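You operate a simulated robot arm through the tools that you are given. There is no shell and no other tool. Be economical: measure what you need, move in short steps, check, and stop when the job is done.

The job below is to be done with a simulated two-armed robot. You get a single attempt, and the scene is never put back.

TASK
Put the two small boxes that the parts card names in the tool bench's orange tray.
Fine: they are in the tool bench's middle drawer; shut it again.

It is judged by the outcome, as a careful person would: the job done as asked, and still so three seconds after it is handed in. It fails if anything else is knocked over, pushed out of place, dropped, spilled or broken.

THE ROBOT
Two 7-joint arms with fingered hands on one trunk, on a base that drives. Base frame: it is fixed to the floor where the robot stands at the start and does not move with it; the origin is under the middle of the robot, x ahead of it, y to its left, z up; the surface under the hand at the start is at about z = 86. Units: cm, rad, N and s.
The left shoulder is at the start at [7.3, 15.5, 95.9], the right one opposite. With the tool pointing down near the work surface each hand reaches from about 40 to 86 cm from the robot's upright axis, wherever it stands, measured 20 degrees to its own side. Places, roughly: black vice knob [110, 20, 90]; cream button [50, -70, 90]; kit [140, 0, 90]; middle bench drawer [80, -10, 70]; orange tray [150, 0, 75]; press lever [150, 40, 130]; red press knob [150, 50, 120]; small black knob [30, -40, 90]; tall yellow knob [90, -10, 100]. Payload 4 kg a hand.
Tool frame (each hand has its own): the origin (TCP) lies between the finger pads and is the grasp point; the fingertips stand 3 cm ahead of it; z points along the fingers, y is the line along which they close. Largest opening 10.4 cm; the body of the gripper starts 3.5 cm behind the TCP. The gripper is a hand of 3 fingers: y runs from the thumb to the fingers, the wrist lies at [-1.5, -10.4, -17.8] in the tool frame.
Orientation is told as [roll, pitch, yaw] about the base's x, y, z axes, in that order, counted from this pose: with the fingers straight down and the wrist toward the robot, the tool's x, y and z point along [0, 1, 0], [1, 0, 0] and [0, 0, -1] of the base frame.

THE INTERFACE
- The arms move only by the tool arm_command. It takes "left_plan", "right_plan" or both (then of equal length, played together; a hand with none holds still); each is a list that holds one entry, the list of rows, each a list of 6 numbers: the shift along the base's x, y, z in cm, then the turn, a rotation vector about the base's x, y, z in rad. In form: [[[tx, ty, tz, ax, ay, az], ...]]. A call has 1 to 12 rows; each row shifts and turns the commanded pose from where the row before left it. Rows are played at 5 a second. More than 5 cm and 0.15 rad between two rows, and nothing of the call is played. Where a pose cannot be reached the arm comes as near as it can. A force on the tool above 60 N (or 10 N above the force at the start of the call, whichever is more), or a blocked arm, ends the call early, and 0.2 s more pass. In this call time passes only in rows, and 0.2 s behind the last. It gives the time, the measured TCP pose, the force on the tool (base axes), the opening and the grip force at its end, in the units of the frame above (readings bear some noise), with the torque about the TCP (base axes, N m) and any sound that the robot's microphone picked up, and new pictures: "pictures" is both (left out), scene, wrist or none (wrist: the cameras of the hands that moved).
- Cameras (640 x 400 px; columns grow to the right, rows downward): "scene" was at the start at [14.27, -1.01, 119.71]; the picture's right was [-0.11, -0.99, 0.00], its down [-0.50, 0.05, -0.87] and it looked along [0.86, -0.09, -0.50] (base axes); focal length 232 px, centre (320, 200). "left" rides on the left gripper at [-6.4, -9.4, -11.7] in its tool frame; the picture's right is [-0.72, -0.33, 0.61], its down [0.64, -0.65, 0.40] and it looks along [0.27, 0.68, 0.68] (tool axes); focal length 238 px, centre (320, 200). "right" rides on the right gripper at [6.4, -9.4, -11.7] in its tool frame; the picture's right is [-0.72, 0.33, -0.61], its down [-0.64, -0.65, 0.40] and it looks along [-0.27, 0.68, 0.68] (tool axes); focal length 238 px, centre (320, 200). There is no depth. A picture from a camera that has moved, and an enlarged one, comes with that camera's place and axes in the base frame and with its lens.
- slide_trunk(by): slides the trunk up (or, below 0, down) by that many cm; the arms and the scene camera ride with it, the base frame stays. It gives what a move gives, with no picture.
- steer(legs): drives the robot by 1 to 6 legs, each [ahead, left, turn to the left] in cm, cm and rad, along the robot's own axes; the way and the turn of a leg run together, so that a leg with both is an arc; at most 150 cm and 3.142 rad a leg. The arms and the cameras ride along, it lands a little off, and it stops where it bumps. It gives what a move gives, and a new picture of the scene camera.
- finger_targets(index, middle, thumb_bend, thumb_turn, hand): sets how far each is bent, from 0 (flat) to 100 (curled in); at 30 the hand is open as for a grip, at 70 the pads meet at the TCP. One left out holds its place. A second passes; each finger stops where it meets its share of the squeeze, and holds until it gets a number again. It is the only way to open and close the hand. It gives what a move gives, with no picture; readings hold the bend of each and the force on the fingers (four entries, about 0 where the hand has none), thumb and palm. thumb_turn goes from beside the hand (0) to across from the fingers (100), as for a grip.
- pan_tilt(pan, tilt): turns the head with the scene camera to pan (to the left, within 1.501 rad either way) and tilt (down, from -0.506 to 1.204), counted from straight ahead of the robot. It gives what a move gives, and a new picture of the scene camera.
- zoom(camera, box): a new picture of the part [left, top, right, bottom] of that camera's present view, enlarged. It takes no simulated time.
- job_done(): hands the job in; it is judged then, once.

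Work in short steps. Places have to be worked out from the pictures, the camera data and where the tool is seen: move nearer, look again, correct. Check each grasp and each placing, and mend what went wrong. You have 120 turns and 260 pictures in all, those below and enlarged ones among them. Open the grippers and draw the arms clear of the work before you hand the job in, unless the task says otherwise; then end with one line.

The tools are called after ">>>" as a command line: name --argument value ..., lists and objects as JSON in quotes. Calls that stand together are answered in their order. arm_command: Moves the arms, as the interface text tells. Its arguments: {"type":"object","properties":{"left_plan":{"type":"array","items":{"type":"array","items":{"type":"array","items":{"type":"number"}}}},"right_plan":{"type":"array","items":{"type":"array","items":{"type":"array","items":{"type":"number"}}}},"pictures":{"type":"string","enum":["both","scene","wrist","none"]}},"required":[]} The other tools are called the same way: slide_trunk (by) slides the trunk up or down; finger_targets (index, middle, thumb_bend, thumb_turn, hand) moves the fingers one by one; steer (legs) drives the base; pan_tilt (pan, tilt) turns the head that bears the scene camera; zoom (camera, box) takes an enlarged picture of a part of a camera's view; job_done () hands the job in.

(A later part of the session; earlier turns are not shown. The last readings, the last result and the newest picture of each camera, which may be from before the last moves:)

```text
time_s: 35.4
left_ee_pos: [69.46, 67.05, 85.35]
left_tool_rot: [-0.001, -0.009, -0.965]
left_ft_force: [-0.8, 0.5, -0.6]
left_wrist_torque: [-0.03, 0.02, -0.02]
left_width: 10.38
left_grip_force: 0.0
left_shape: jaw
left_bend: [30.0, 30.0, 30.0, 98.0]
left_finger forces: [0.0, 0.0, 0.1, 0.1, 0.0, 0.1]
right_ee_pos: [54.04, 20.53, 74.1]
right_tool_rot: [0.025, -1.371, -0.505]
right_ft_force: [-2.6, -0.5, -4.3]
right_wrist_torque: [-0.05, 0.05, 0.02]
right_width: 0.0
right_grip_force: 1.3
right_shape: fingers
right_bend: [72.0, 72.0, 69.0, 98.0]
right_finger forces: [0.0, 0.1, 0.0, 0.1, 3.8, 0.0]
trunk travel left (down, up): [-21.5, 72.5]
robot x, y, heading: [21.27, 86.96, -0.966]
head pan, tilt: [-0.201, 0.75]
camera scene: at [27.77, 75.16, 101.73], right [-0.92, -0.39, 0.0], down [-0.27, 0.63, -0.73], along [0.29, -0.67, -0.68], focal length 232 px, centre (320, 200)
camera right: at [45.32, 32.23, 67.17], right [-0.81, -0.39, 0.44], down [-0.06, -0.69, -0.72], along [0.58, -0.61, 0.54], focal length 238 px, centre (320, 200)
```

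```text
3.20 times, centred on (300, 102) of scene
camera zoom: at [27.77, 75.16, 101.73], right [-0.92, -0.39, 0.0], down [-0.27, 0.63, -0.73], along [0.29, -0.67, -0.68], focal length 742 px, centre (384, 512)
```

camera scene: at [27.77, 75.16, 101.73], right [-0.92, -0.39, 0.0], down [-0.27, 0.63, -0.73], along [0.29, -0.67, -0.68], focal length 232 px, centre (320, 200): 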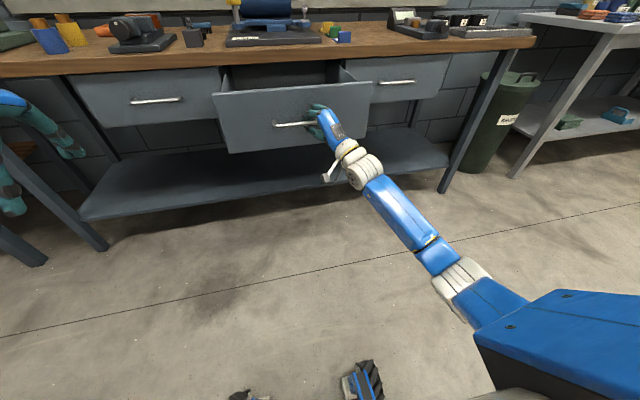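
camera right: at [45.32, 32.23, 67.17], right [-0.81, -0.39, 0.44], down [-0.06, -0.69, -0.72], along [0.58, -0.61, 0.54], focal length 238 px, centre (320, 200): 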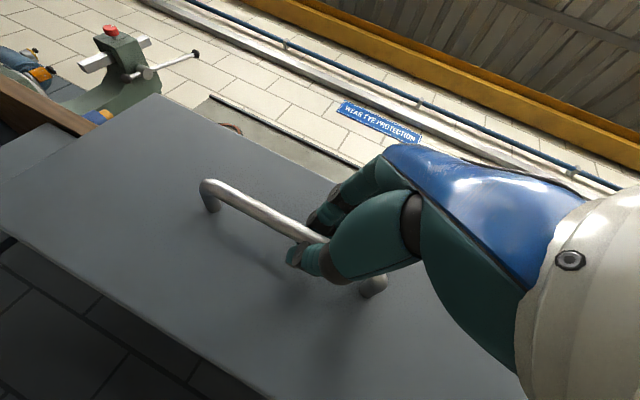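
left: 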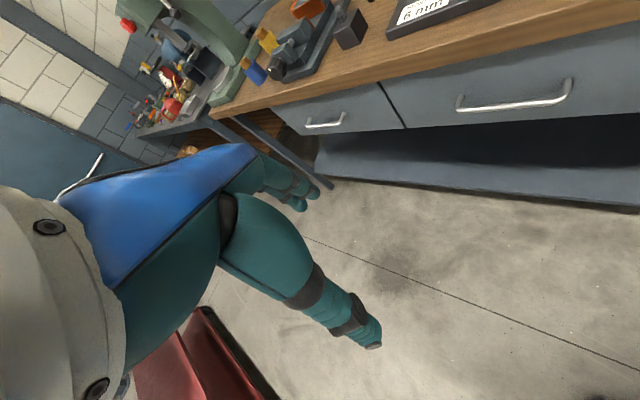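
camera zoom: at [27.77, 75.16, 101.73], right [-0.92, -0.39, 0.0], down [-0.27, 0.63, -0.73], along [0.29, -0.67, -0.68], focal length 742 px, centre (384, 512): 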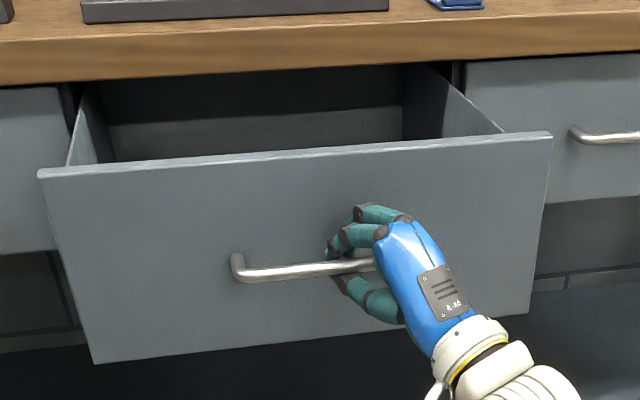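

The boxes aren't visible yet from this angle. I'll let go of the handle, back off, and raise the trunk to look down into the drawer.

>>> finger_targets --hand "right" --index 30 --middle 30 --thumb_bend 30

>>> arm_command --right_plan '[[[-0.86, 1.6, 0, 0, 0, 0.05], [-0.86, 1.6, 0, 0, 0, 0.05], [-0.86, 1.6, 0, 0, 0, 0.05], [-0.86, 1.6, 0, 0, 0, 0.05], [-0.86, 1.6, 0, 0, 0, 0.05]]]' --pictures "none"

>>> slide_trunk --by 35

>>> pan_tilt --pan -0.2 --tilt 0.75

```text
time_s: 36.4
left_ee_pos: [69.37, 67.03, 85.29]
left_tool_rot: [-0.001, -0.007, -0.964]
left_ft_force: [0.5, 0.1, 0.1]
left_wrist_torque: [-0.01, 0.0, -0.03]
left_width: 10.38
left_grip_force: 0.1
left_shape: jaw
left_bend: [30.0, 30.0, 30.0, 98.0]
left_finger forces: [0.0, 0.0, 0.0, 0.0, 0.0, 0.0]
right_ee_pos: [54.09, 20.28, 74.04]
right_tool_rot: [0.018, -1.371, -0.5]
right_ft_force: [0.5, -0.6, -0.5]
right_wrist_torque: [0.0, 0.0, -0.02]
right_width: 10.29
right_grip_force: 0.1
right_shape: fingers
right_bend: [30.0, 30.0, 30.0, 98.0]
right_finger forces: [0.1, 0.0, 0.0, 0.0, 0.0, 0.0]
trunk travel left (down, up): [-21.5, 72.5]
robot x, y, heading: [21.75, 87.16, -0.961]
head pan, tilt: [-0.201, 0.75]
```

```text
time_s: 37.6
left_ee_pos: [69.41, 67.02, 85.3]
left_tool_rot: [-0.003, -0.006, -0.966]
left_ft_force: [0.4, 0.4, -0.4]
left_wrist_torque: [-0.01, 0.01, -0.01]
left_width: 10.39
left_grip_force: 0.0
left_shape: jaw
left_bend: [30.0, 30.0, 30.0, 98.0]
left_finger forces: [0.1, 0.1, 0.1, 0.0, 0.0, 0.1]
right_ee_pos: [49.55, 28.46, 73.95]
right_tool_rot: [0.023, -1.372, -0.256]
right_ft_force: [0.1, 0.3, 0.1]
right_wrist_torque: [-0.01, 0.0, -0.01]
right_width: 10.27
right_grip_force: 0.0
right_shape: fingers
right_bend: [30.0, 30.0, 30.0, 98.0]
right_finger forces: [0.0, 0.0, 0.0, 0.0, 0.1, 0.0]
trunk travel left (down, up): [-21.5, 72.5]
robot x, y, heading: [22.09, 87.02, -0.971]
head pan, tilt: [-0.201, 0.75]
```

```text
time_s: 41.0
left_ee_pos: [69.44, 67.12, 120.42]
left_tool_rot: [-0.001, -0.008, -0.966]
left_ft_force: [0.1, 0.7, -0.2]
left_wrist_torque: [0.0, -0.01, 0.01]
left_width: 10.38
left_grip_force: 0.2
left_shape: jaw
left_bend: [30.0, 30.0, 30.0, 98.0]
left_finger forces: [0.0, 0.0, 0.0, 0.0, 0.0, 0.1]
right_ee_pos: [49.57, 28.29, 108.89]
right_tool_rot: [0.019, -1.373, -0.253]
right_ft_force: [-0.1, -0.3, 0.2]
right_wrist_torque: [0.0, -0.03, 0.03]
right_width: 10.28
right_grip_force: 0.0
right_shape: fingers
right_bend: [30.0, 30.0, 30.0, 98.0]
right_finger forces: [0.0, 0.0, 0.0, 0.0, 0.1, 0.0]
trunk travel left (down, up): [-56.5, 37.5]
robot x, y, heading: [21.46, 87.71, -0.972]
head pan, tilt: [-0.201, 0.75]
```

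```text
time_s: 41.6
left_ee_pos: [69.51, 67.06, 120.25]
left_tool_rot: [0.0, -0.007, -0.964]
left_ft_force: [0.1, 0.2, -0.2]
left_wrist_torque: [-0.05, 0.0, -0.02]
left_width: 10.36
left_grip_force: 0.2
left_shape: jaw
left_bend: [30.0, 30.0, 30.0, 98.0]
left_finger forces: [0.0, 0.0, 0.0, 0.0, 0.0, 0.1]
right_ee_pos: [49.59, 28.36, 108.95]
right_tool_rot: [0.02, -1.374, -0.251]
right_ft_force: [-0.7, 0.1, -0.5]
right_wrist_torque: [0.01, -0.01, 0.0]
right_width: 10.26
right_grip_force: 0.1
right_shape: fingers
right_bend: [30.0, 30.0, 30.0, 98.0]
right_finger forces: [0.0, 0.1, 0.0, 0.1, 0.0, 0.1]
trunk travel left (down, up): [-56.5, 37.5]
robot x, y, heading: [21.75, 87.43, -0.966]
head pan, tilt: [-0.201, 0.75]
camera scene: at [27.85, 75.17, 136.73], right [-0.92, -0.39, 0.0], down [-0.27, 0.63, -0.73], along [0.29, -0.67, -0.68], focal length 232 px, centre (320, 200)
```

scene: 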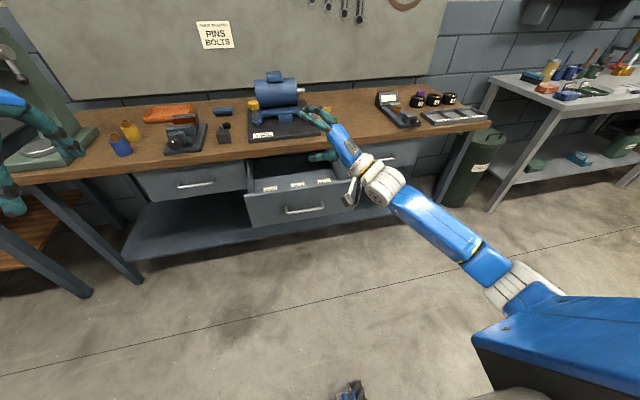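

Three labelled boxes sit near the drawer's front. Zooming in to read the labels.

>>> zoom --camera "scene" --box '[240, 150, 368, 230]'

```text
5.00 times, centred on (304, 190) of scene
camera zoom: at [27.85, 75.17, 136.73], right [-0.92, -0.39, 0.0], down [-0.27, 0.63, -0.73], along [0.29, -0.67, -0.68], focal length 1160 px, centre (400, 250)
```

zoom: 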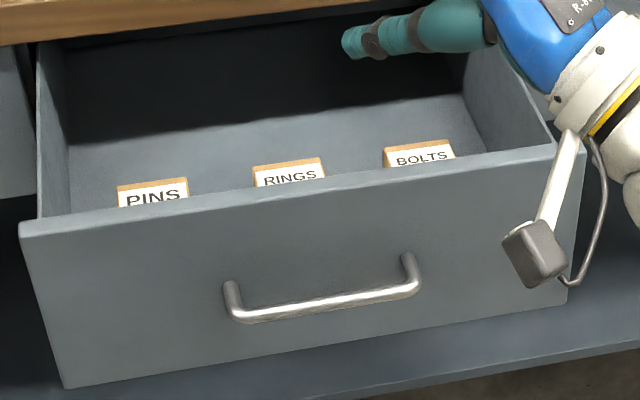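

Order from left: PINS, RINGS, BOLTS. I'll turn the right hand back to pointing down while it's clear of the bench, then drive closer.

>>> arm_command --right_plan '[[[0, 0, 0.3, 0.034, 0.133, 0], [0, 0, 0.3, 0.034, 0.133, 0], [0, 0, 0.3, 0.034, 0.133, 0], [0, 0, 0.3, 0.034, 0.133, 0], [0, 0, 0.3, 0.034, 0.133, 0], [0, 0, 0.3, 0.034, 0.133, 0], [0, 0, 0.3, 0.034, 0.133, 0], [0, 0, 0.3, 0.034, 0.133, 0], [0, 0, 0.3, 0.034, 0.133, 0], [0, 0, 0.3, 0.034, 0.133, 0]]]' --pictures "none"

>>> arm_command --right_plan '[[[0, 0, 0, 0, 0, -0.142], [0, 0, 0, 0, 0, -0.142], [0, 0, 0, 0, 0, -0.142], [0, 0, 0, 0, 0, -0.142], [0, 0, 0, 0, 0, -0.142]]]' --pictures "scene"

```text
time_s: 43.8
left_ee_pos: [69.69, 67.01, 120.31]
left_tool_rot: [-0.005, -0.006, -0.965]
left_ft_force: [0.6, -0.2, -0.2]
left_wrist_torque: [0.04, -0.03, -0.01]
left_width: 10.36
left_grip_force: 0.1
left_shape: jaw
left_bend: [30.0, 30.0, 30.0, 98.0]
left_finger forces: [0.1, 0.1, 0.1, 0.0, 0.0, 0.1]
right_ee_pos: [49.63, 28.56, 111.98]
right_tool_rot: [0.016, 0.003, -0.252]
right_ft_force: [-0.3, -0.1, 0.7]
right_wrist_torque: [0.01, 0.03, 0.0]
right_width: 10.28
right_grip_force: 0.1
right_shape: fingers
right_bend: [30.0, 30.0, 30.0, 98.0]
right_finger forces: [0.0, 0.0, 0.0, 0.0, 0.1, 0.0]
trunk travel left (down, up): [-56.5, 37.5]
robot x, y, heading: [21.63, 87.09, -0.969]
head pan, tilt: [-0.201, 0.75]
```

```text
time_s: 45.0
left_ee_pos: [69.45, 67.01, 120.31]
left_tool_rot: [-0.004, -0.007, -0.965]
left_ft_force: [-0.2, 0.5, 0.0]
left_wrist_torque: [0.01, -0.03, -0.02]
left_width: 10.39
left_grip_force: 0.0
left_shape: jaw
left_bend: [30.0, 30.0, 30.0, 98.0]
left_finger forces: [0.0, 0.0, 0.1, 0.0, 0.1, 0.0]
right_ee_pos: [49.56, 28.45, 112.07]
right_tool_rot: [0.016, 0.002, -0.964]
right_ft_force: [1.2, 0.9, 0.9]
right_wrist_torque: [0.0, 0.01, -0.02]
right_width: 10.28
right_grip_force: 0.0
right_shape: fingers
right_bend: [30.0, 30.0, 30.0, 98.0]
right_finger forces: [0.1, 0.0, 0.1, 0.0, 0.1, 0.0]
trunk travel left (down, up): [-56.5, 37.5]
robot x, y, heading: [21.62, 87.25, -0.966]
head pan, tilt: [-0.201, 0.75]
camera scene: at [27.96, 75.2, 136.73], right [-0.92, -0.39, 0.0], down [-0.27, 0.63, -0.73], along [0.29, -0.67, -0.68], focal length 232 px, centre (320, 200)
```

scene: 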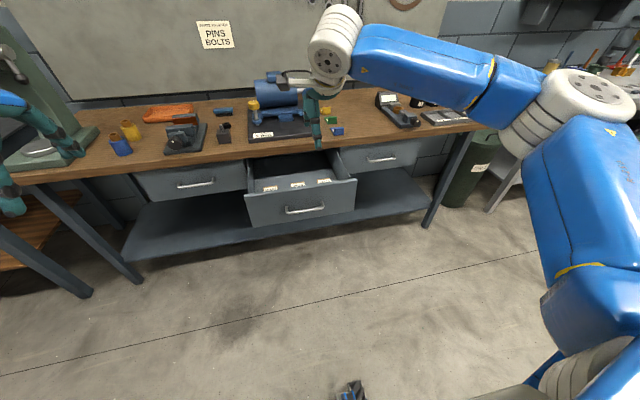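

The hand is down again. Boxes estimated at PINS ≈[73,18], BOLTS ≈[55,6.5]. I'll drive forward 20 cm and 8 cm right so that both hands can reach.

>>> steer --legs '[[20, -8, 0]]'

>>> pan_tilt --pan 0 --tilt 0.85

>>> zoom --camera "scene" --box '[220, 150, 420, 275]'

>>> zoom --camera "right" --box '[0, 0, 640, 400]'

```text
time_s: 46.6
left_ee_pos: [74.12, 46.2, 120.45]
left_tool_rot: [-0.001, -0.009, -0.97]
left_ft_force: [0.5, 0.4, -1.1]
left_wrist_torque: [-0.02, 0.01, 0.0]
left_width: 10.37
left_grip_force: 0.2
left_shape: jaw
left_bend: [30.0, 30.0, 30.0, 98.0]
left_finger forces: [0.0, 0.1, 0.1, 0.0, 0.0, 0.1]
right_ee_pos: [54.16, 7.64, 112.32]
right_tool_rot: [0.013, -0.002, -0.966]
right_ft_force: [0.1, -0.2, 0.6]
right_wrist_torque: [-0.03, 0.02, -0.02]
right_width: 10.3
right_grip_force: 0.2
right_shape: fingers
right_bend: [30.0, 30.0, 30.0, 98.0]
right_finger forces: [0.0, 0.0, 0.1, 0.0, 0.0, 0.0]
trunk travel left (down, up): [-56.5, 37.5]
robot x, y, heading: [26.28, 66.59, -0.972]
head pan, tilt: [-0.201, 0.75]
camera scene: at [32.6, 54.58, 136.77], right [-0.92, -0.39, 0.0], down [-0.27, 0.63, -0.73], along [0.28, -0.68, -0.68], focal length 232 px, centre (320, 200)
```

scene: 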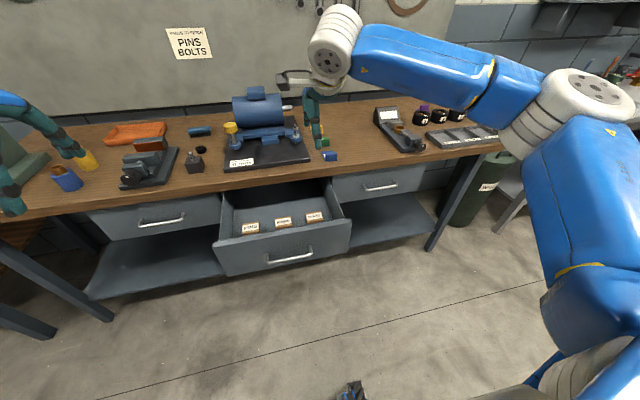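

```text
time_s: 47.4
left_ee_pos: [74.13, 45.89, 120.41]
left_tool_rot: [-0.003, -0.006, -0.968]
left_ft_force: [0.3, -0.3, -0.1]
left_wrist_torque: [0.02, 0.0, 0.02]
left_width: 10.38
left_grip_force: 0.2
left_shape: jaw
left_bend: [30.0, 30.0, 30.0, 98.0]
left_finger forces: [0.1, 0.0, 0.0, 0.0, 0.0, 0.0]
right_ee_pos: [54.05, 7.42, 112.16]
right_tool_rot: [0.016, 0.0, -0.965]
right_ft_force: [0.5, -0.2, -0.4]
right_wrist_torque: [-0.01, 0.02, 0.02]
right_width: 10.26
right_grip_force: 0.1
right_shape: fingers
right_bend: [30.0, 30.0, 30.0, 98.0]
right_finger forces: [0.1, 0.1, 0.0, 0.0, 0.0, 0.0]
trunk travel left (down, up): [-56.5, 37.5]
robot x, y, heading: [26.39, 66.43, -0.974]
head pan, tilt: [0.0, 0.85]
camera scene: at [33.84, 55.35, 135.92], right [-0.83, -0.56, 0.0], down [-0.43, 0.62, -0.66], along [0.37, -0.54, -0.75], focal length 232 px, centre (320, 200)
```

scene: 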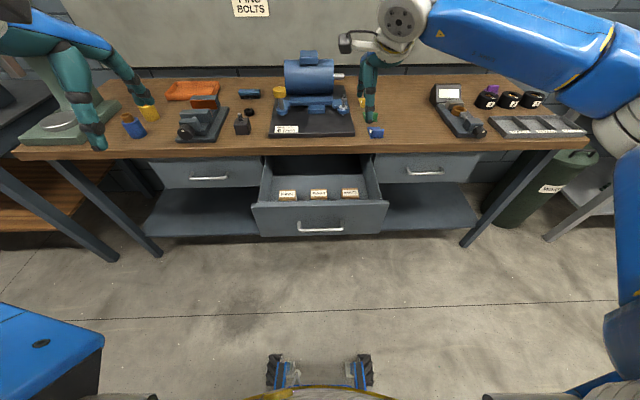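

```text
3.20 times, centred on (320, 212) of scene
camera zoom: at [33.84, 55.35, 135.92], right [-0.83, -0.56, 0.0], down [-0.43, 0.62, -0.66], along [0.37, -0.54, -0.75], focal length 742 px, centre (320, 160)
```

zoom: 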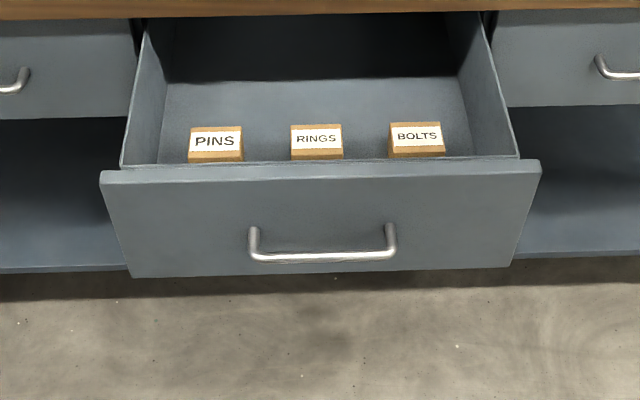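

```text
1.00 times, centred on (320, 200) of right (not enlarged: the box is as wide or as high as the picture)
camera zoom: at [53.85, 18.69, 123.95], right [-0.41, -0.68, 0.6], down [-0.89, 0.18, -0.41], along [0.18, -0.71, -0.68], focal length 238 px, centre (320, 200)
```

zoom: 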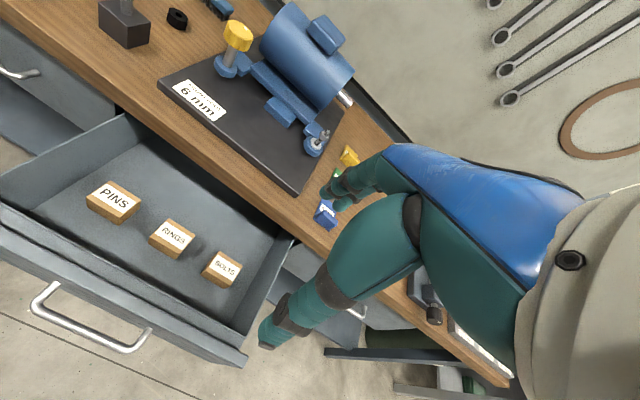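

The wrist view shows the three boxes clearly. Two-view triangulation gives PINS ≈[77.2, 13.5, 72] and BOLTS ≈[58.5, −0.85, 72], about 6.5 cm wide; the bench edge is close behind them, so I'll grip sideways (hand yawed 90°). Turning the right hand above BOLTS.

>>> arm_command --right_plan '[[[0.4, -0.75, -0.9, 0, 0, 0.1433], [0.4, -0.75, -0.9, 0, 0, 0.1433], [0.4, -0.75, -0.9, 0, 0, 0.1433], [0.4, -0.75, -0.9, 0, 0, 0.1433], [0.4, -0.75, -0.9, 0, 0, 0.1433], [0.4, -0.75, -0.9, 0, 0, 0.1433], [0.4, -0.75, -0.9, 0, 0, 0.1433], [0.4, -0.75, -0.9, 0, 0, 0.1433], [0.4, -0.75, -0.9, 0, 0, 0.1433], [0.4, -0.75, -0.9, 0, 0, 0.1433], [0.4, -0.75, -0.9, 0, 0, 0.1433]]]'

```text
time_s: 49.8
left_ee_pos: [73.92, 45.85, 120.33]
left_tool_rot: [0.0, -0.006, -0.969]
left_ft_force: [0.3, 0.0, 0.0]
left_wrist_torque: [0.07, -0.02, -0.02]
left_width: 10.38
left_grip_force: 0.1
left_shape: jaw
left_bend: [30.0, 30.0, 30.0, 98.0]
left_finger forces: [0.0, 0.0, 0.0, 0.0, 0.0, 0.1]
right_ee_pos: [55.51, 5.29, 108.17]
right_tool_rot: [-0.009, -0.05, -0.289]
right_ft_force: [0.4, 0.3, -0.8]
right_wrist_torque: [0.0, 0.01, 0.01]
right_width: 10.29
right_grip_force: 0.1
right_shape: fingers
right_bend: [30.0, 30.0, 30.0, 98.0]
right_finger forces: [0.1, 0.0, 0.0, 0.0, 0.0, 0.0]
right hand out of reach, approached as far as the arm can: row 5, 6, 7, 8, 9, 10, 11
trunk travel left (down, up): [-56.5, 37.5]
robot x, y, heading: [26.29, 66.27, -0.972]
head pan, tilt: [0.0, 0.85]
camera scene: at [33.74, 55.33, 135.93], right [-0.83, -0.56, 0.0], down [-0.43, 0.62, -0.66], along [0.37, -0.54, -0.75], focal length 232 px, centre (320, 200)
camera right: at [47.79, 14.35, 119.38], right [0.08, -0.77, 0.64], down [-0.79, -0.44, -0.43], along [0.61, -0.47, -0.64], focal length 238 px, centre (320, 200)
```

scene: 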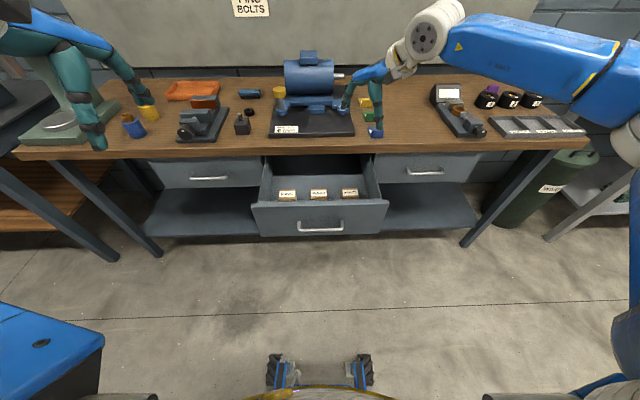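
right: 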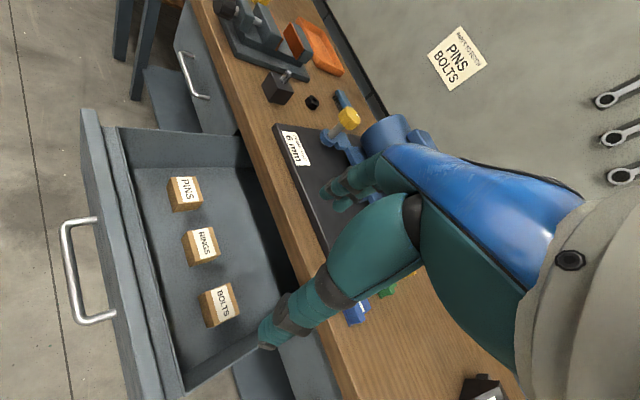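

Yaw stops at ~0.68, so a sideways grip is out. Instead I'll grip front-to-back, which needs the drawer a few cm further out to clear the bench overhang. I'll straighten the hand and bring it over the drawer, with fingers closed, to draw it out by its front panel from inside.

>>> arm_command --right_plan '[[[1.82, 1.4, -1.6, 0.008, 0.006, -0.135], [1.82, 1.4, -1.6, 0.008, 0.006, -0.135], [1.82, 1.4, -1.6, 0.008, 0.006, -0.135], [1.82, 1.4, -1.6, 0.008, 0.006, -0.135], [1.82, 1.4, -1.6, 0.008, 0.006, -0.135]]]' --pictures "none"

>>> finger_targets --hand "right" --index 70 --middle 70 --thumb_bend 70

>>> zoom --camera "scene" --box '[220, 110, 420, 235]'

>>> zoom --camera "right" --box '[0, 0, 640, 400]'

```text
time_s: 51.0
left_ee_pos: [74.24, 46.05, 120.39]
left_tool_rot: [-0.002, -0.007, -0.971]
left_ft_force: [0.4, 0.3, 1.1]
left_wrist_torque: [0.04, 0.04, -0.03]
left_width: 10.38
left_grip_force: 0.1
left_shape: jaw
left_bend: [30.0, 30.0, 30.0, 98.0]
left_finger forces: [0.1, 0.0, 0.0, 0.0, 0.1, 0.0]
right_ee_pos: [64.67, 12.48, 100.15]
right_tool_rot: [0.004, -0.003, -0.966]
right_ft_force: [0.0, -0.1, -0.6]
right_wrist_torque: [0.02, -0.01, 0.02]
right_width: 10.26
right_grip_force: 0.0
right_shape: fingers
right_bend: [30.0, 30.0, 30.0, 98.0]
right_finger forces: [0.0, 0.1, 0.0, 0.0, 0.0, 0.0]
trunk travel left (down, up): [-56.5, 37.5]
robot x, y, heading: [26.49, 66.16, -0.975]
head pan, tilt: [0.0, 0.85]
```

```text
time_s: 52.0
left_ee_pos: [73.97, 45.89, 120.44]
left_tool_rot: [-0.002, -0.008, -0.971]
left_ft_force: [0.7, -0.4, -0.4]
left_wrist_torque: [0.04, 0.0, 0.01]
left_width: 10.38
left_grip_force: 0.1
left_shape: jaw
left_bend: [30.0, 30.0, 30.0, 98.0]
left_finger forces: [0.1, 0.0, 0.0, 0.0, 0.1, 0.0]
right_ee_pos: [64.33, 12.37, 100.25]
right_tool_rot: [0.005, -0.006, -0.966]
right_ft_force: [-0.8, 0.0, 0.2]
right_wrist_torque: [-0.01, 0.01, -0.03]
right_width: 0.14
right_grip_force: 0.0
right_shape: fingers
right_bend: [70.0, 70.0, 70.0, 98.0]
right_finger forces: [0.1, 0.1, 0.1, 0.0, 0.0, 0.0]
trunk travel left (down, up): [-56.5, 37.5]
robot x, y, heading: [26.07, 66.54, -0.975]
head pan, tilt: [0.0, 0.85]
```

```text
3.20 times, centred on (320, 172) of scene
camera zoom: at [33.82, 55.4, 135.93], right [-0.83, -0.56, 0.0], down [-0.43, 0.62, -0.66], along [0.37, -0.54, -0.75], focal length 742 px, centre (320, 288)
```

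zoom: 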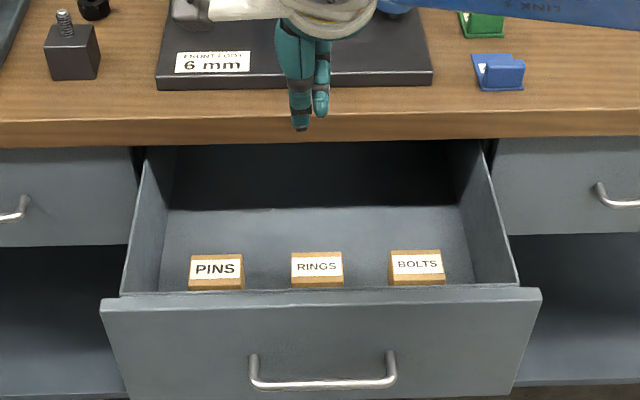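

```text
1.00 times, centred on (320, 200) of right (not enlarged: the box is as wide or as high as the picture)
camera zoom: at [64.34, 23.75, 111.9], right [-0.41, -0.68, 0.61], down [-0.9, 0.17, -0.41], along [0.17, -0.72, -0.68], focal length 238 px, centre (320, 200)
```

zoom: 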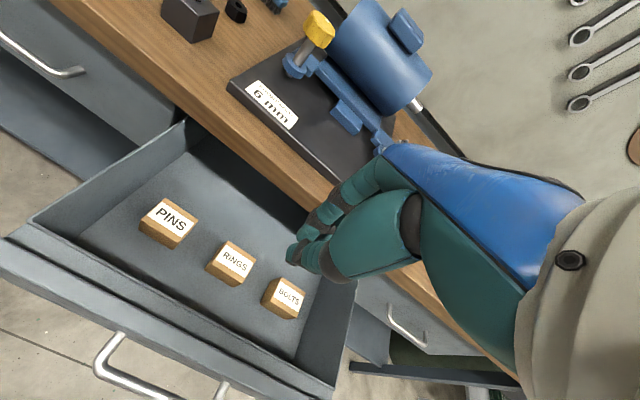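

Panel inner face is at n≈21, boxes at n≈34. I'll lower the closed fingers just behind the panel (tips ~3 cm below its top).

>>> arm_command --right_plan '[[[0, 0, -4.5, 0, 0, 0], [0, 0, -4.5, 0, 0, 0], [0, 0, -4.5, 0, 0, 0], [0, 0, -4.5, 0, 0, 0]]]'

>>> zoom --camera "scene" --box '[220, 110, 420, 235]'

```text
time_s: 53.0
left_ee_pos: [74.08, 45.86, 120.24]
left_tool_rot: [-0.003, -0.006, -0.971]
left_ft_force: [0.4, 0.1, 0.4]
left_wrist_torque: [0.02, -0.03, 0.01]
left_width: 10.37
left_grip_force: 0.1
left_shape: jaw
left_bend: [30.0, 30.0, 30.0, 98.0]
left_finger forces: [0.0, 0.1, 0.0, 0.0, 0.0, 0.0]
right_ee_pos: [64.63, 11.95, 81.94]
right_tool_rot: [0.005, -0.002, -0.966]
right_ft_force: [0.0, 0.4, 0.3]
right_wrist_torque: [0.0, 0.0, 0.01]
right_width: 0.14
right_grip_force: 0.0
right_shape: fingers
right_bend: [70.0, 70.0, 70.0, 98.0]
right_finger forces: [0.0, 0.1, 0.0, 0.0, 0.0, 0.0]
trunk travel left (down, up): [-56.5, 37.5]
robot x, y, heading: [26.11, 66.39, -0.973]
head pan, tilt: [0.0, 0.85]
camera scene: at [33.91, 55.32, 135.92], right [-0.83, -0.56, 0.0], down [-0.43, 0.62, -0.66], along [0.37, -0.54, -0.75], focal length 232 px, centre (320, 200)
camera right: at [64.49, 23.35, 93.73], right [-0.41, -0.68, 0.61], down [-0.9, 0.17, -0.41], along [0.17, -0.71, -0.68], focal length 238 px, centre (320, 200)
```

scene: 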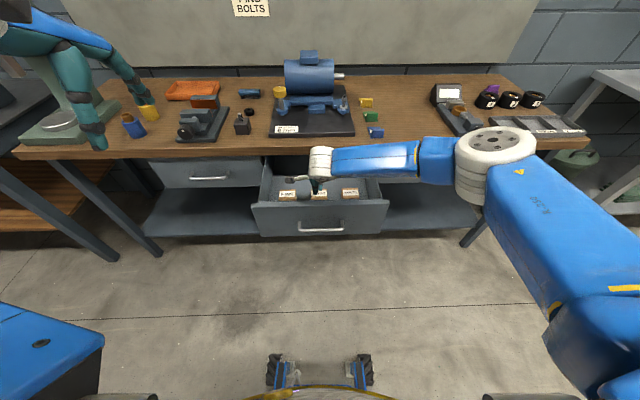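
right: 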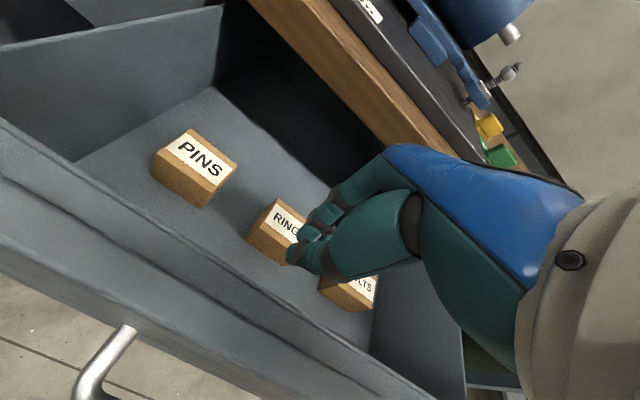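

```text
3.20 times, centred on (320, 172) of scene
camera zoom: at [33.91, 55.32, 135.92], right [-0.83, -0.56, 0.0], down [-0.43, 0.62, -0.66], along [0.37, -0.54, -0.75], focal length 742 px, centre (320, 288)
```

zoom: 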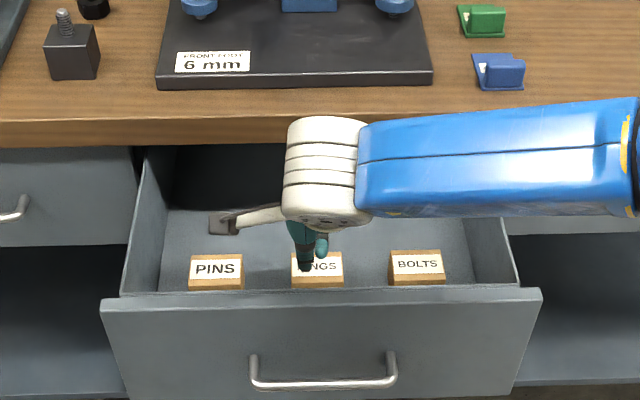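

Fingers are inside, clear of the boxes. Now pull toward me ~9 cm in small rows.

>>> arm_command --right_plan '[[[-0.86, 1.23, 0, 0, 0, 0], [-0.86, 1.23, 0, 0, 0, 0], [-0.86, 1.23, 0, 0, 0, 0], [-0.86, 1.23, 0, 0, 0, 0], [-0.86, 1.23, 0, 0, 0, 0], [-0.86, 1.23, 0, 0, 0, 0]]]'

>>> zoom --camera "scene" --box '[220, 130, 420, 255]'

```text
time_s: 54.4
left_ee_pos: [74.07, 45.96, 120.36]
left_tool_rot: [0.0, -0.008, -0.97]
left_ft_force: [-0.1, 0.1, 0.4]
left_wrist_torque: [0.0, -0.02, 0.02]
left_width: 10.37
left_grip_force: 0.1
left_shape: jaw
left_bend: [30.0, 30.0, 30.0, 98.0]
left_finger forces: [0.0, 0.0, 0.0, 0.0, 0.0, 0.0]
right_ee_pos: [59.24, 19.84, 82.12]
right_tool_rot: [0.007, -0.005, -0.967]
right_ft_force: [1.1, -1.9, 2.4]
right_wrist_torque: [0.0, -0.05, -0.01]
right_width: 0.0
right_grip_force: 2.3
right_shape: fingers
right_bend: [69.0, 70.0, 71.0, 98.0]
right_finger forces: [0.0, 0.0, 0.0, 0.1, 4.6, 0.0]
trunk travel left (down, up): [-56.5, 37.5]
robot x, y, heading: [26.26, 66.19, -0.969]
head pan, tilt: [0.0, 0.85]
camera scene: at [33.79, 55.41, 135.93], right [-0.83, -0.56, 0.0], down [-0.43, 0.62, -0.66], along [0.37, -0.54, -0.75], focal length 232 px, centre (320, 200)
camera right: at [59.13, 31.21, 93.88], right [-0.41, -0.68, 0.61], down [-0.9, 0.17, -0.41], along [0.17, -0.72, -0.68], focal length 238 px, centre (320, 200)
```

scene: 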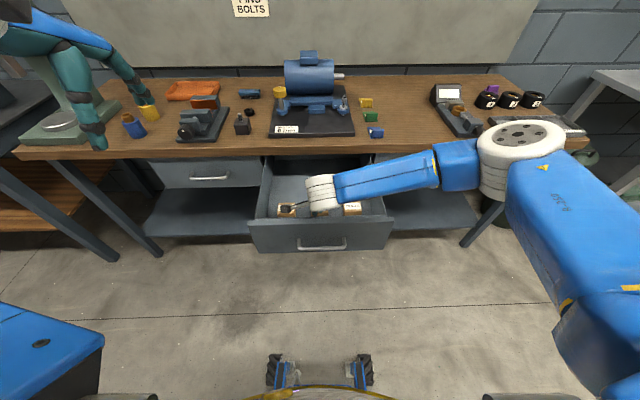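
right: 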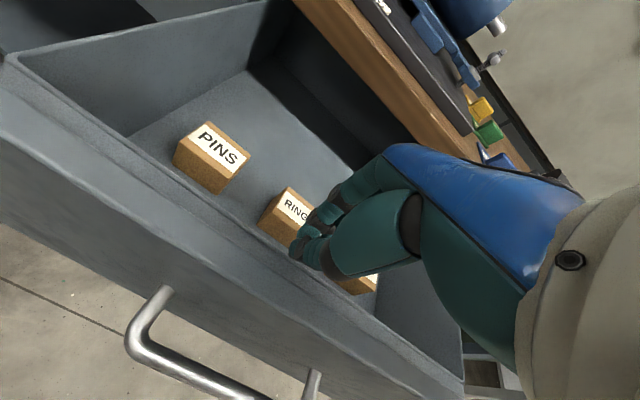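

```text
3.20 times, centred on (320, 192) of scene
camera zoom: at [33.79, 55.41, 135.93], right [-0.83, -0.56, 0.0], down [-0.43, 0.62, -0.66], along [0.37, -0.54, -0.75], focal length 742 px, centre (320, 224)
```

zoom: 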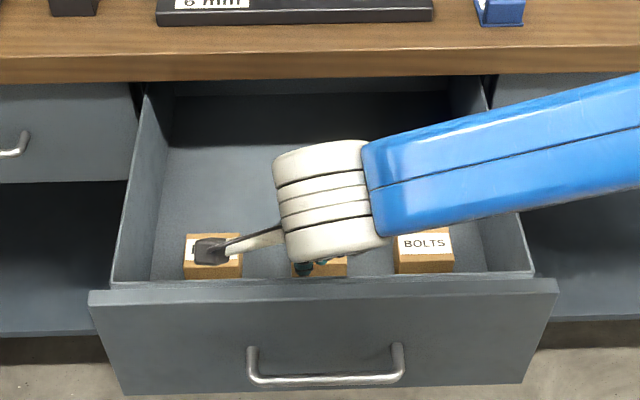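

The drawer came ~6 cm further out. Raise the hand, open it, and hover above BOLTS to re-measure.

>>> arm_command --right_plan '[[[0.5, -0.7, 4.5, 0, 0, 0], [0, 0, 4.5, 0, 0, 0], [0, 0, 4.5, 0, 0, 0], [-1.2, -3.4, 0.5, 0, 0, 0], [-1.2, -3.4, 0.5, 0, 0, 0], [-1.2, -3.4, 0.5, 0, 0, 0], [-1.2, -3.4, 0.5, 0, 0, 0]]]' --pictures "none"

>>> finger_targets --hand "right" --index 30 --middle 30 --thumb_bend 30

>>> zoom --camera "scene" --box '[220, 130, 420, 255]'

>>> zoom --camera "right" --box '[0, 0, 640, 400]'

```text
time_s: 56.0
left_ee_pos: [73.88, 45.8, 120.38]
left_tool_rot: [-0.002, -0.006, -0.969]
left_ft_force: [-0.1, -0.8, -1.0]
left_wrist_torque: [-0.01, 0.0, 0.01]
left_width: 10.36
left_grip_force: 0.1
left_shape: jaw
left_bend: [30.0, 30.0, 30.0, 98.0]
left_finger forces: [0.1, 0.0, 0.0, 0.0, 0.0, 0.0]
right_ee_pos: [55.43, 5.33, 97.46]
right_tool_rot: [0.008, -0.005, -0.964]
right_ft_force: [1.1, 0.4, 0.9]
right_wrist_torque: [0.0, 0.03, -0.03]
right_width: 0.08
right_grip_force: 0.0
right_shape: fingers
right_bend: [70.0, 70.0, 70.0, 98.0]
right_finger forces: [0.0, 0.0, 0.0, 0.1, 0.0, 0.0]
trunk travel left (down, up): [-56.5, 37.5]
robot x, y, heading: [26.34, 66.17, -0.974]
head pan, tilt: [0.0, 0.85]
```

```text
time_s: 57.0
left_ee_pos: [74.06, 45.95, 120.32]
left_tool_rot: [-0.001, -0.007, -0.97]
left_ft_force: [0.9, 0.4, 0.3]
left_wrist_torque: [0.04, 0.03, 0.0]
left_width: 10.38
left_grip_force: 0.2
left_shape: jaw
left_bend: [30.0, 30.0, 30.0, 98.0]
left_finger forces: [0.1, 0.0, 0.0, 0.0, 0.1, 0.0]
right_ee_pos: [55.4, 5.45, 97.45]
right_tool_rot: [0.005, -0.006, -0.966]
right_ft_force: [0.3, -0.1, -0.3]
right_wrist_torque: [0.01, -0.03, 0.01]
right_width: 10.26
right_grip_force: 0.0
right_shape: fingers
right_bend: [30.0, 30.0, 30.0, 98.0]
right_finger forces: [0.0, 0.0, 0.0, 0.0, 0.0, 0.1]
trunk travel left (down, up): [-56.5, 37.5]
robot x, y, heading: [26.11, 66.17, -0.974]
head pan, tilt: [0.0, 0.85]
```

```text
3.20 times, centred on (320, 192) of scene
camera zoom: at [33.76, 55.37, 135.93], right [-0.83, -0.56, 0.0], down [-0.43, 0.62, -0.66], along [0.37, -0.54, -0.75], focal length 742 px, centre (320, 224)
```

zoom: 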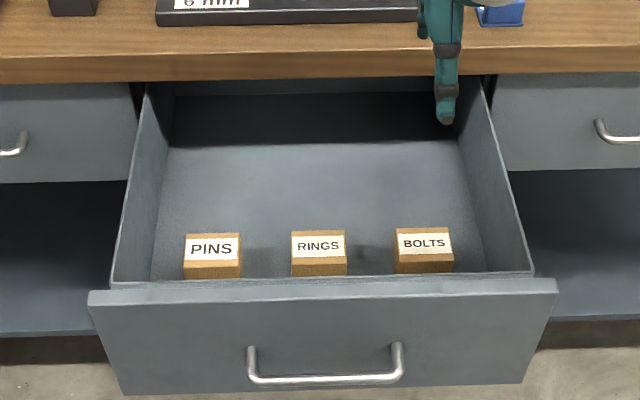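

```text
1.00 times, centred on (320, 200) of right (not enlarged: the box is as wide or as high as the picture)
camera zoom: at [55.19, 16.78, 109.18], right [-0.41, -0.68, 0.61], down [-0.9, 0.17, -0.41], along [0.17, -0.72, -0.68], focal length 238 px, centre (320, 200)
```

zoom: 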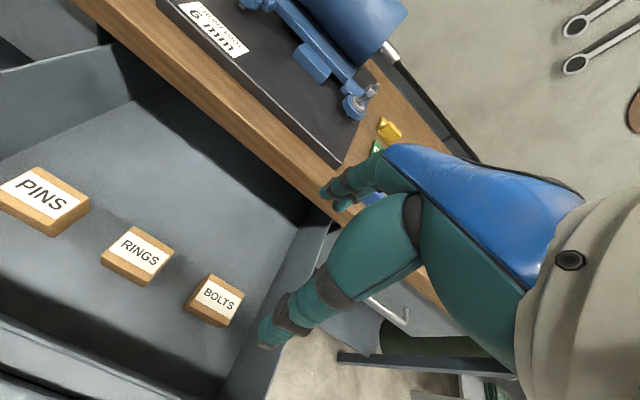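

BOLTS re-measured at ≈[54.3, 4.8], top z≈72; PINS at ≈[73.1, 18.9]. Lowering the open right hand over BOLTS to z≈80 to check alignment.

>>> arm_command --right_plan '[[[-0.3, -0.2, -4.4, 0, 0, 0], [-0.3, -0.2, -4.4, 0, 0, 0], [-0.3, -0.1, -4.4, 0, 0, 0], [-0.2, -0.1, -4.2, 0, 0, 0]]]'

>>> zoom --camera "scene" --box '[280, 150, 420, 238]'

```text
time_s: 58.0
left_ee_pos: [73.99, 45.87, 120.29]
left_tool_rot: [-0.002, -0.007, -0.971]
left_ft_force: [-0.8, 0.1, 0.0]
left_wrist_torque: [0.02, 0.01, -0.02]
left_width: 10.38
left_grip_force: 0.1
left_shape: jaw
left_bend: [30.0, 30.0, 30.0, 98.0]
left_finger forces: [0.0, 0.1, 0.0, 0.0, 0.0, 0.0]
right_ee_pos: [54.19, 4.74, 80.1]
right_tool_rot: [0.004, -0.005, -0.963]
right_ft_force: [-0.6, -0.4, -0.4]
right_wrist_torque: [0.01, -0.01, 0.0]
right_width: 10.28
right_grip_force: 0.1
right_shape: fingers
right_bend: [30.0, 30.0, 30.0, 98.0]
right_finger forces: [0.1, 0.0, 0.0, 0.0, 0.1, 0.1]
trunk travel left (down, up): [-56.5, 37.5]
robot x, y, heading: [26.18, 66.38, -0.97]
head pan, tilt: [0.0, 0.85]
camera scene: at [33.79, 55.27, 135.92], right [-0.83, -0.56, 0.0], down [-0.43, 0.62, -0.66], along [0.37, -0.54, -0.75], focal length 232 px, centre (320, 200)
camera right: at [54.06, 16.01, 91.78], right [-0.41, -0.68, 0.61], down [-0.9, 0.17, -0.41], along [0.17, -0.72, -0.68], focal length 238 px, centre (320, 200)
```

scene: 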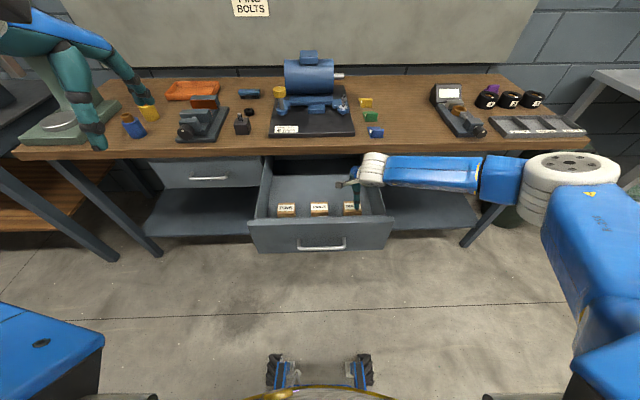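
right: 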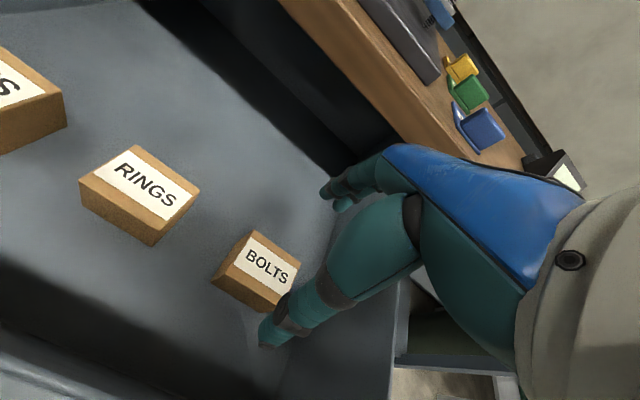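

```text
4.55 times, centred on (350, 194) of scene
camera zoom: at [33.79, 55.27, 135.92], right [-0.83, -0.56, 0.0], down [-0.43, 0.62, -0.66], along [0.37, -0.54, -0.75], focal length 1054 px, centre (184, 227)
```

zoom: 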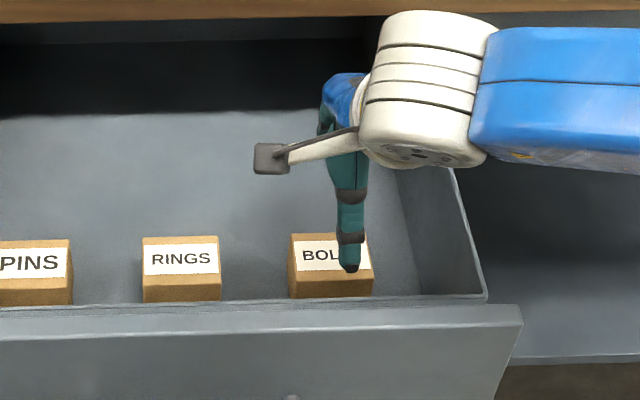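

The projection matches: hand is centred on BOLTS, thumb in front and fingers behind. Lowering to z≈72.

>>> arm_command --right_plan '[[[0, 0, -2.5, 0, 0, 0], [0, 0, -2.5, 0, 0, 0], [0, 0, -2, 0, 0, 0], [0, 0, -1.2, 0, 0, 0]]]'

>>> zoom --camera "scene" --box '[280, 150, 420, 238]'

```text
time_s: 59.0
left_ee_pos: [73.95, 45.9, 120.45]
left_tool_rot: [-0.002, -0.006, -0.97]
left_ft_force: [-0.5, 0.2, 0.2]
left_wrist_torque: [-0.02, 0.02, 0.02]
left_width: 10.37
left_grip_force: 0.1
left_shape: jaw
left_bend: [30.0, 30.0, 30.0, 98.0]
left_finger forces: [0.0, 0.0, 0.0, 0.0, 0.0, 0.1]
right_ee_pos: [54.02, 4.78, 71.77]
right_tool_rot: [0.006, -0.004, -0.965]
right_ft_force: [-0.2, -0.3, 0.4]
right_wrist_torque: [-0.04, 0.01, -0.02]
right_width: 10.31
right_grip_force: 0.0
right_shape: fingers
right_bend: [30.0, 30.0, 30.0, 98.0]
right_finger forces: [0.1, 0.1, 0.0, 0.0, 0.0, 0.0]
trunk travel left (down, up): [-56.5, 37.5]
robot x, y, heading: [26.34, 66.42, -0.973]
head pan, tilt: [0.0, 0.85]
camera scene: at [33.78, 55.34, 135.93], right [-0.83, -0.56, 0.0], down [-0.43, 0.62, -0.66], along [0.37, -0.54, -0.75], focal length 232 px, centre (320, 200)
camera right: at [53.83, 16.06, 83.49], right [-0.41, -0.68, 0.61], down [-0.9, 0.17, -0.41], along [0.17, -0.72, -0.68], focal length 238 px, centre (320, 200)
```

scene: 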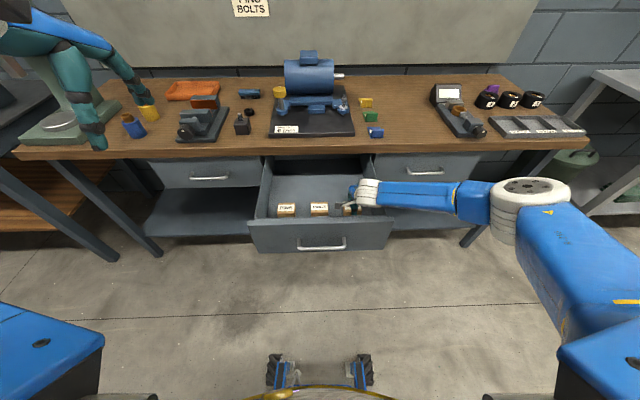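
right: 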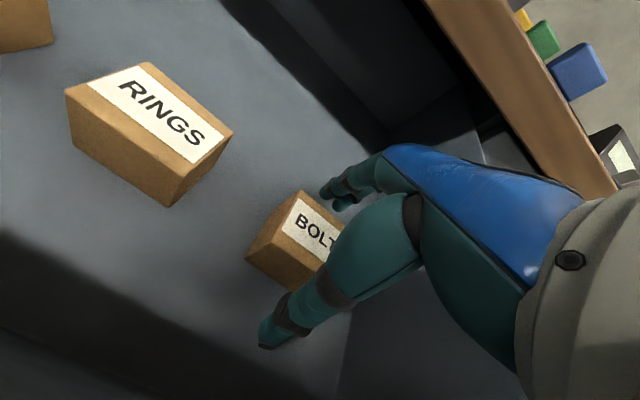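

```text
4.55 times, centred on (350, 194) of scene
camera zoom: at [33.78, 55.34, 135.93], right [-0.83, -0.56, 0.0], down [-0.43, 0.62, -0.66], along [0.37, -0.54, -0.75], focal length 1054 px, centre (184, 227)
```

zoom: 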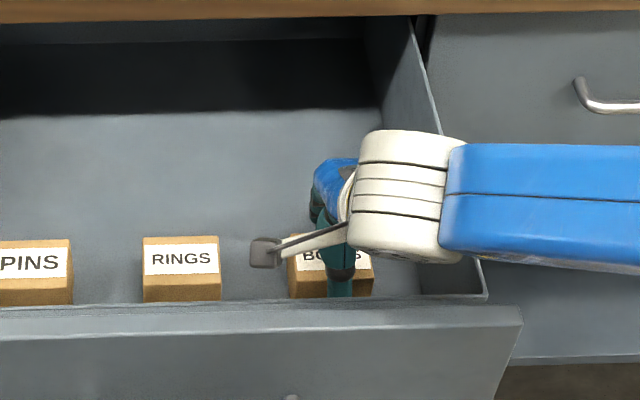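

The box is straddled. Lower 0.8 cm more and close.

>>> arm_command --right_plan '[[[0, 0, -0.4, 0, 0, 0], [0, 0, -0.4, 0, 0, 0]]]' --pictures "none"

>>> finger_targets --hand "right" --index 70 --middle 70 --thumb_bend 70

>>> zoom --camera "right" --box '[0, 0, 640, 400]'

```text
time_s: 59.6
left_ee_pos: [73.97, 45.93, 120.36]
left_tool_rot: [-0.001, -0.008, -0.971]
left_ft_force: [-0.1, 0.4, 0.0]
left_wrist_torque: [0.01, -0.01, 0.0]
left_width: 10.37
left_grip_force: 0.1
left_shape: jaw
left_bend: [30.0, 30.0, 30.0, 98.0]
left_finger forces: [0.1, 0.0, 0.1, 0.0, 0.0, 0.0]
right_ee_pos: [53.89, 4.89, 71.14]
right_tool_rot: [0.004, -0.005, -0.965]
right_ft_force: [-0.8, -0.1, 0.1]
right_wrist_torque: [0.02, 0.01, -0.01]
right_width: 10.29
right_grip_force: 0.0
right_shape: fingers
right_bend: [30.0, 30.0, 30.0, 98.0]
right_finger forces: [0.0, 0.1, 0.1, 0.1, 0.0, 0.0]
trunk travel left (down, up): [-56.5, 37.5]
robot x, y, heading: [26.15, 66.32, -0.972]
head pan, tilt: [0.0, 0.85]
```

```text
time_s: 60.6
left_ee_pos: [74.02, 45.88, 120.43]
left_tool_rot: [-0.001, -0.006, -0.97]
left_ft_force: [0.3, 0.0, 0.4]
left_wrist_torque: [-0.03, 0.01, 0.02]
left_width: 10.38
left_grip_force: 0.1
left_shape: jaw
left_bend: [30.0, 30.0, 30.0, 98.0]
left_finger forces: [0.1, 0.1, 0.1, 0.0, 0.0, 0.0]
right_ee_pos: [53.83, 4.8, 71.15]
right_tool_rot: [0.005, -0.007, -0.965]
right_ft_force: [1.4, -0.3, 1.6]
right_wrist_torque: [-0.17, -0.07, 0.04]
right_width: 4.46
right_grip_force: 18.2
right_shape: fingers
right_bend: [56.0, 58.0, 54.0, 96.0]
right_finger forces: [9.6, 9.5, 0.0, 0.1, 17.9, 0.0]
trunk travel left (down, up): [-56.5, 37.5]
robot x, y, heading: [26.43, 65.78, -0.971]
head pan, tilt: [0.0, 0.85]
```

```text
1.00 times, centred on (320, 200) of right (not enlarged: the box is as wide or as high as the picture)
camera zoom: at [53.79, 16.16, 82.9], right [-0.41, -0.68, 0.61], down [-0.9, 0.17, -0.41], along [0.17, -0.72, -0.68], focal length 238 px, centre (320, 200)
```

zoom: 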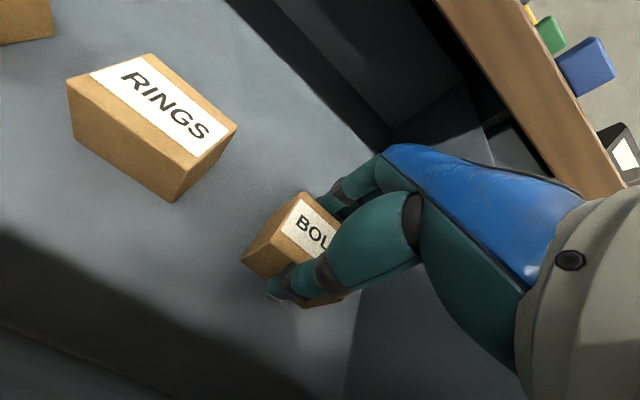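

Firm grip (4.5 cm, 18 N). Lift straight up.

>>> arm_command --right_plan '[[[0, 0, 2, 0, 0, 0], [0, 0, 3, 0, 0, 0], [0, 0, 3, 0, 0, 0], [0, 0, 4, 0, 0, 0], [0, 0, 4, 0, 0, 0], [0, 0, 4, 0, 0, 0], [0, 0, 4, 0, 0, 0], [0, 0, 4, 0, 0, 0], [0, 0, 4, 0, 0, 0]]]'

```text
time_s: 62.6
left_ee_pos: [73.99, 45.96, 120.4]
left_tool_rot: [-0.002, -0.008, -0.971]
left_ft_force: [-0.3, 0.3, 0.6]
left_wrist_torque: [-0.02, 0.01, 0.0]
left_width: 10.36
left_grip_force: 0.1
left_shape: jaw
left_bend: [30.0, 30.0, 30.0, 98.0]
left_finger forces: [0.0, 0.0, 0.0, 0.0, 0.0, 0.0]
right_ee_pos: [53.93, 4.69, 103.18]
right_tool_rot: [0.004, -0.005, -0.966]
right_ft_force: [-0.4, -0.1, -1.9]
right_wrist_torque: [-0.02, -0.02, 0.02]
right_width: 4.46
right_grip_force: 17.5
right_shape: fingers
right_bend: [56.0, 59.0, 54.0, 96.0]
right_finger forces: [9.5, 8.4, 0.0, 0.1, 17.7, 0.0]
trunk travel left (down, up): [-56.5, 37.5]
robot x, y, heading: [26.57, 66.2, -0.972]
head pan, tilt: [0.0, 0.85]
camera scene: at [33.74, 55.38, 135.93], right [-0.83, -0.56, 0.0], down [-0.43, 0.62, -0.66], along [0.37, -0.54, -0.75], focal length 232 px, centre (320, 200)
camera right: at [53.84, 15.99, 114.86], right [-0.41, -0.68, 0.61], down [-0.9, 0.17, -0.41], along [0.17, -0.72, -0.68], focal length 238 px, centre (320, 200)
```

scene: 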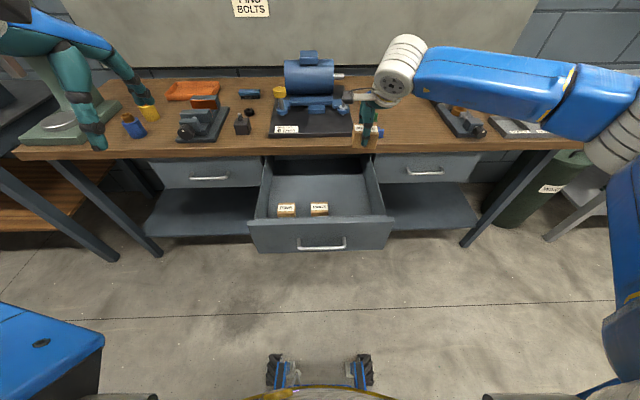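
right: 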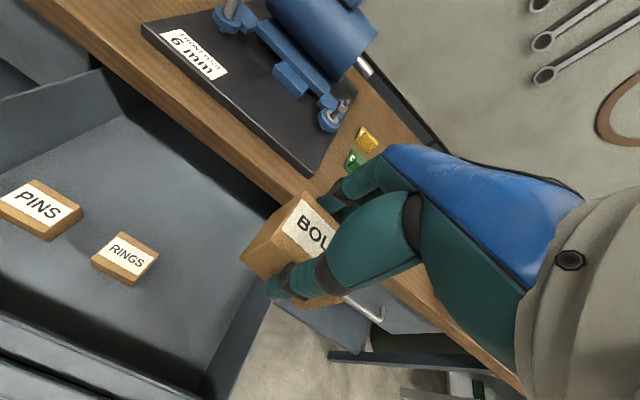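

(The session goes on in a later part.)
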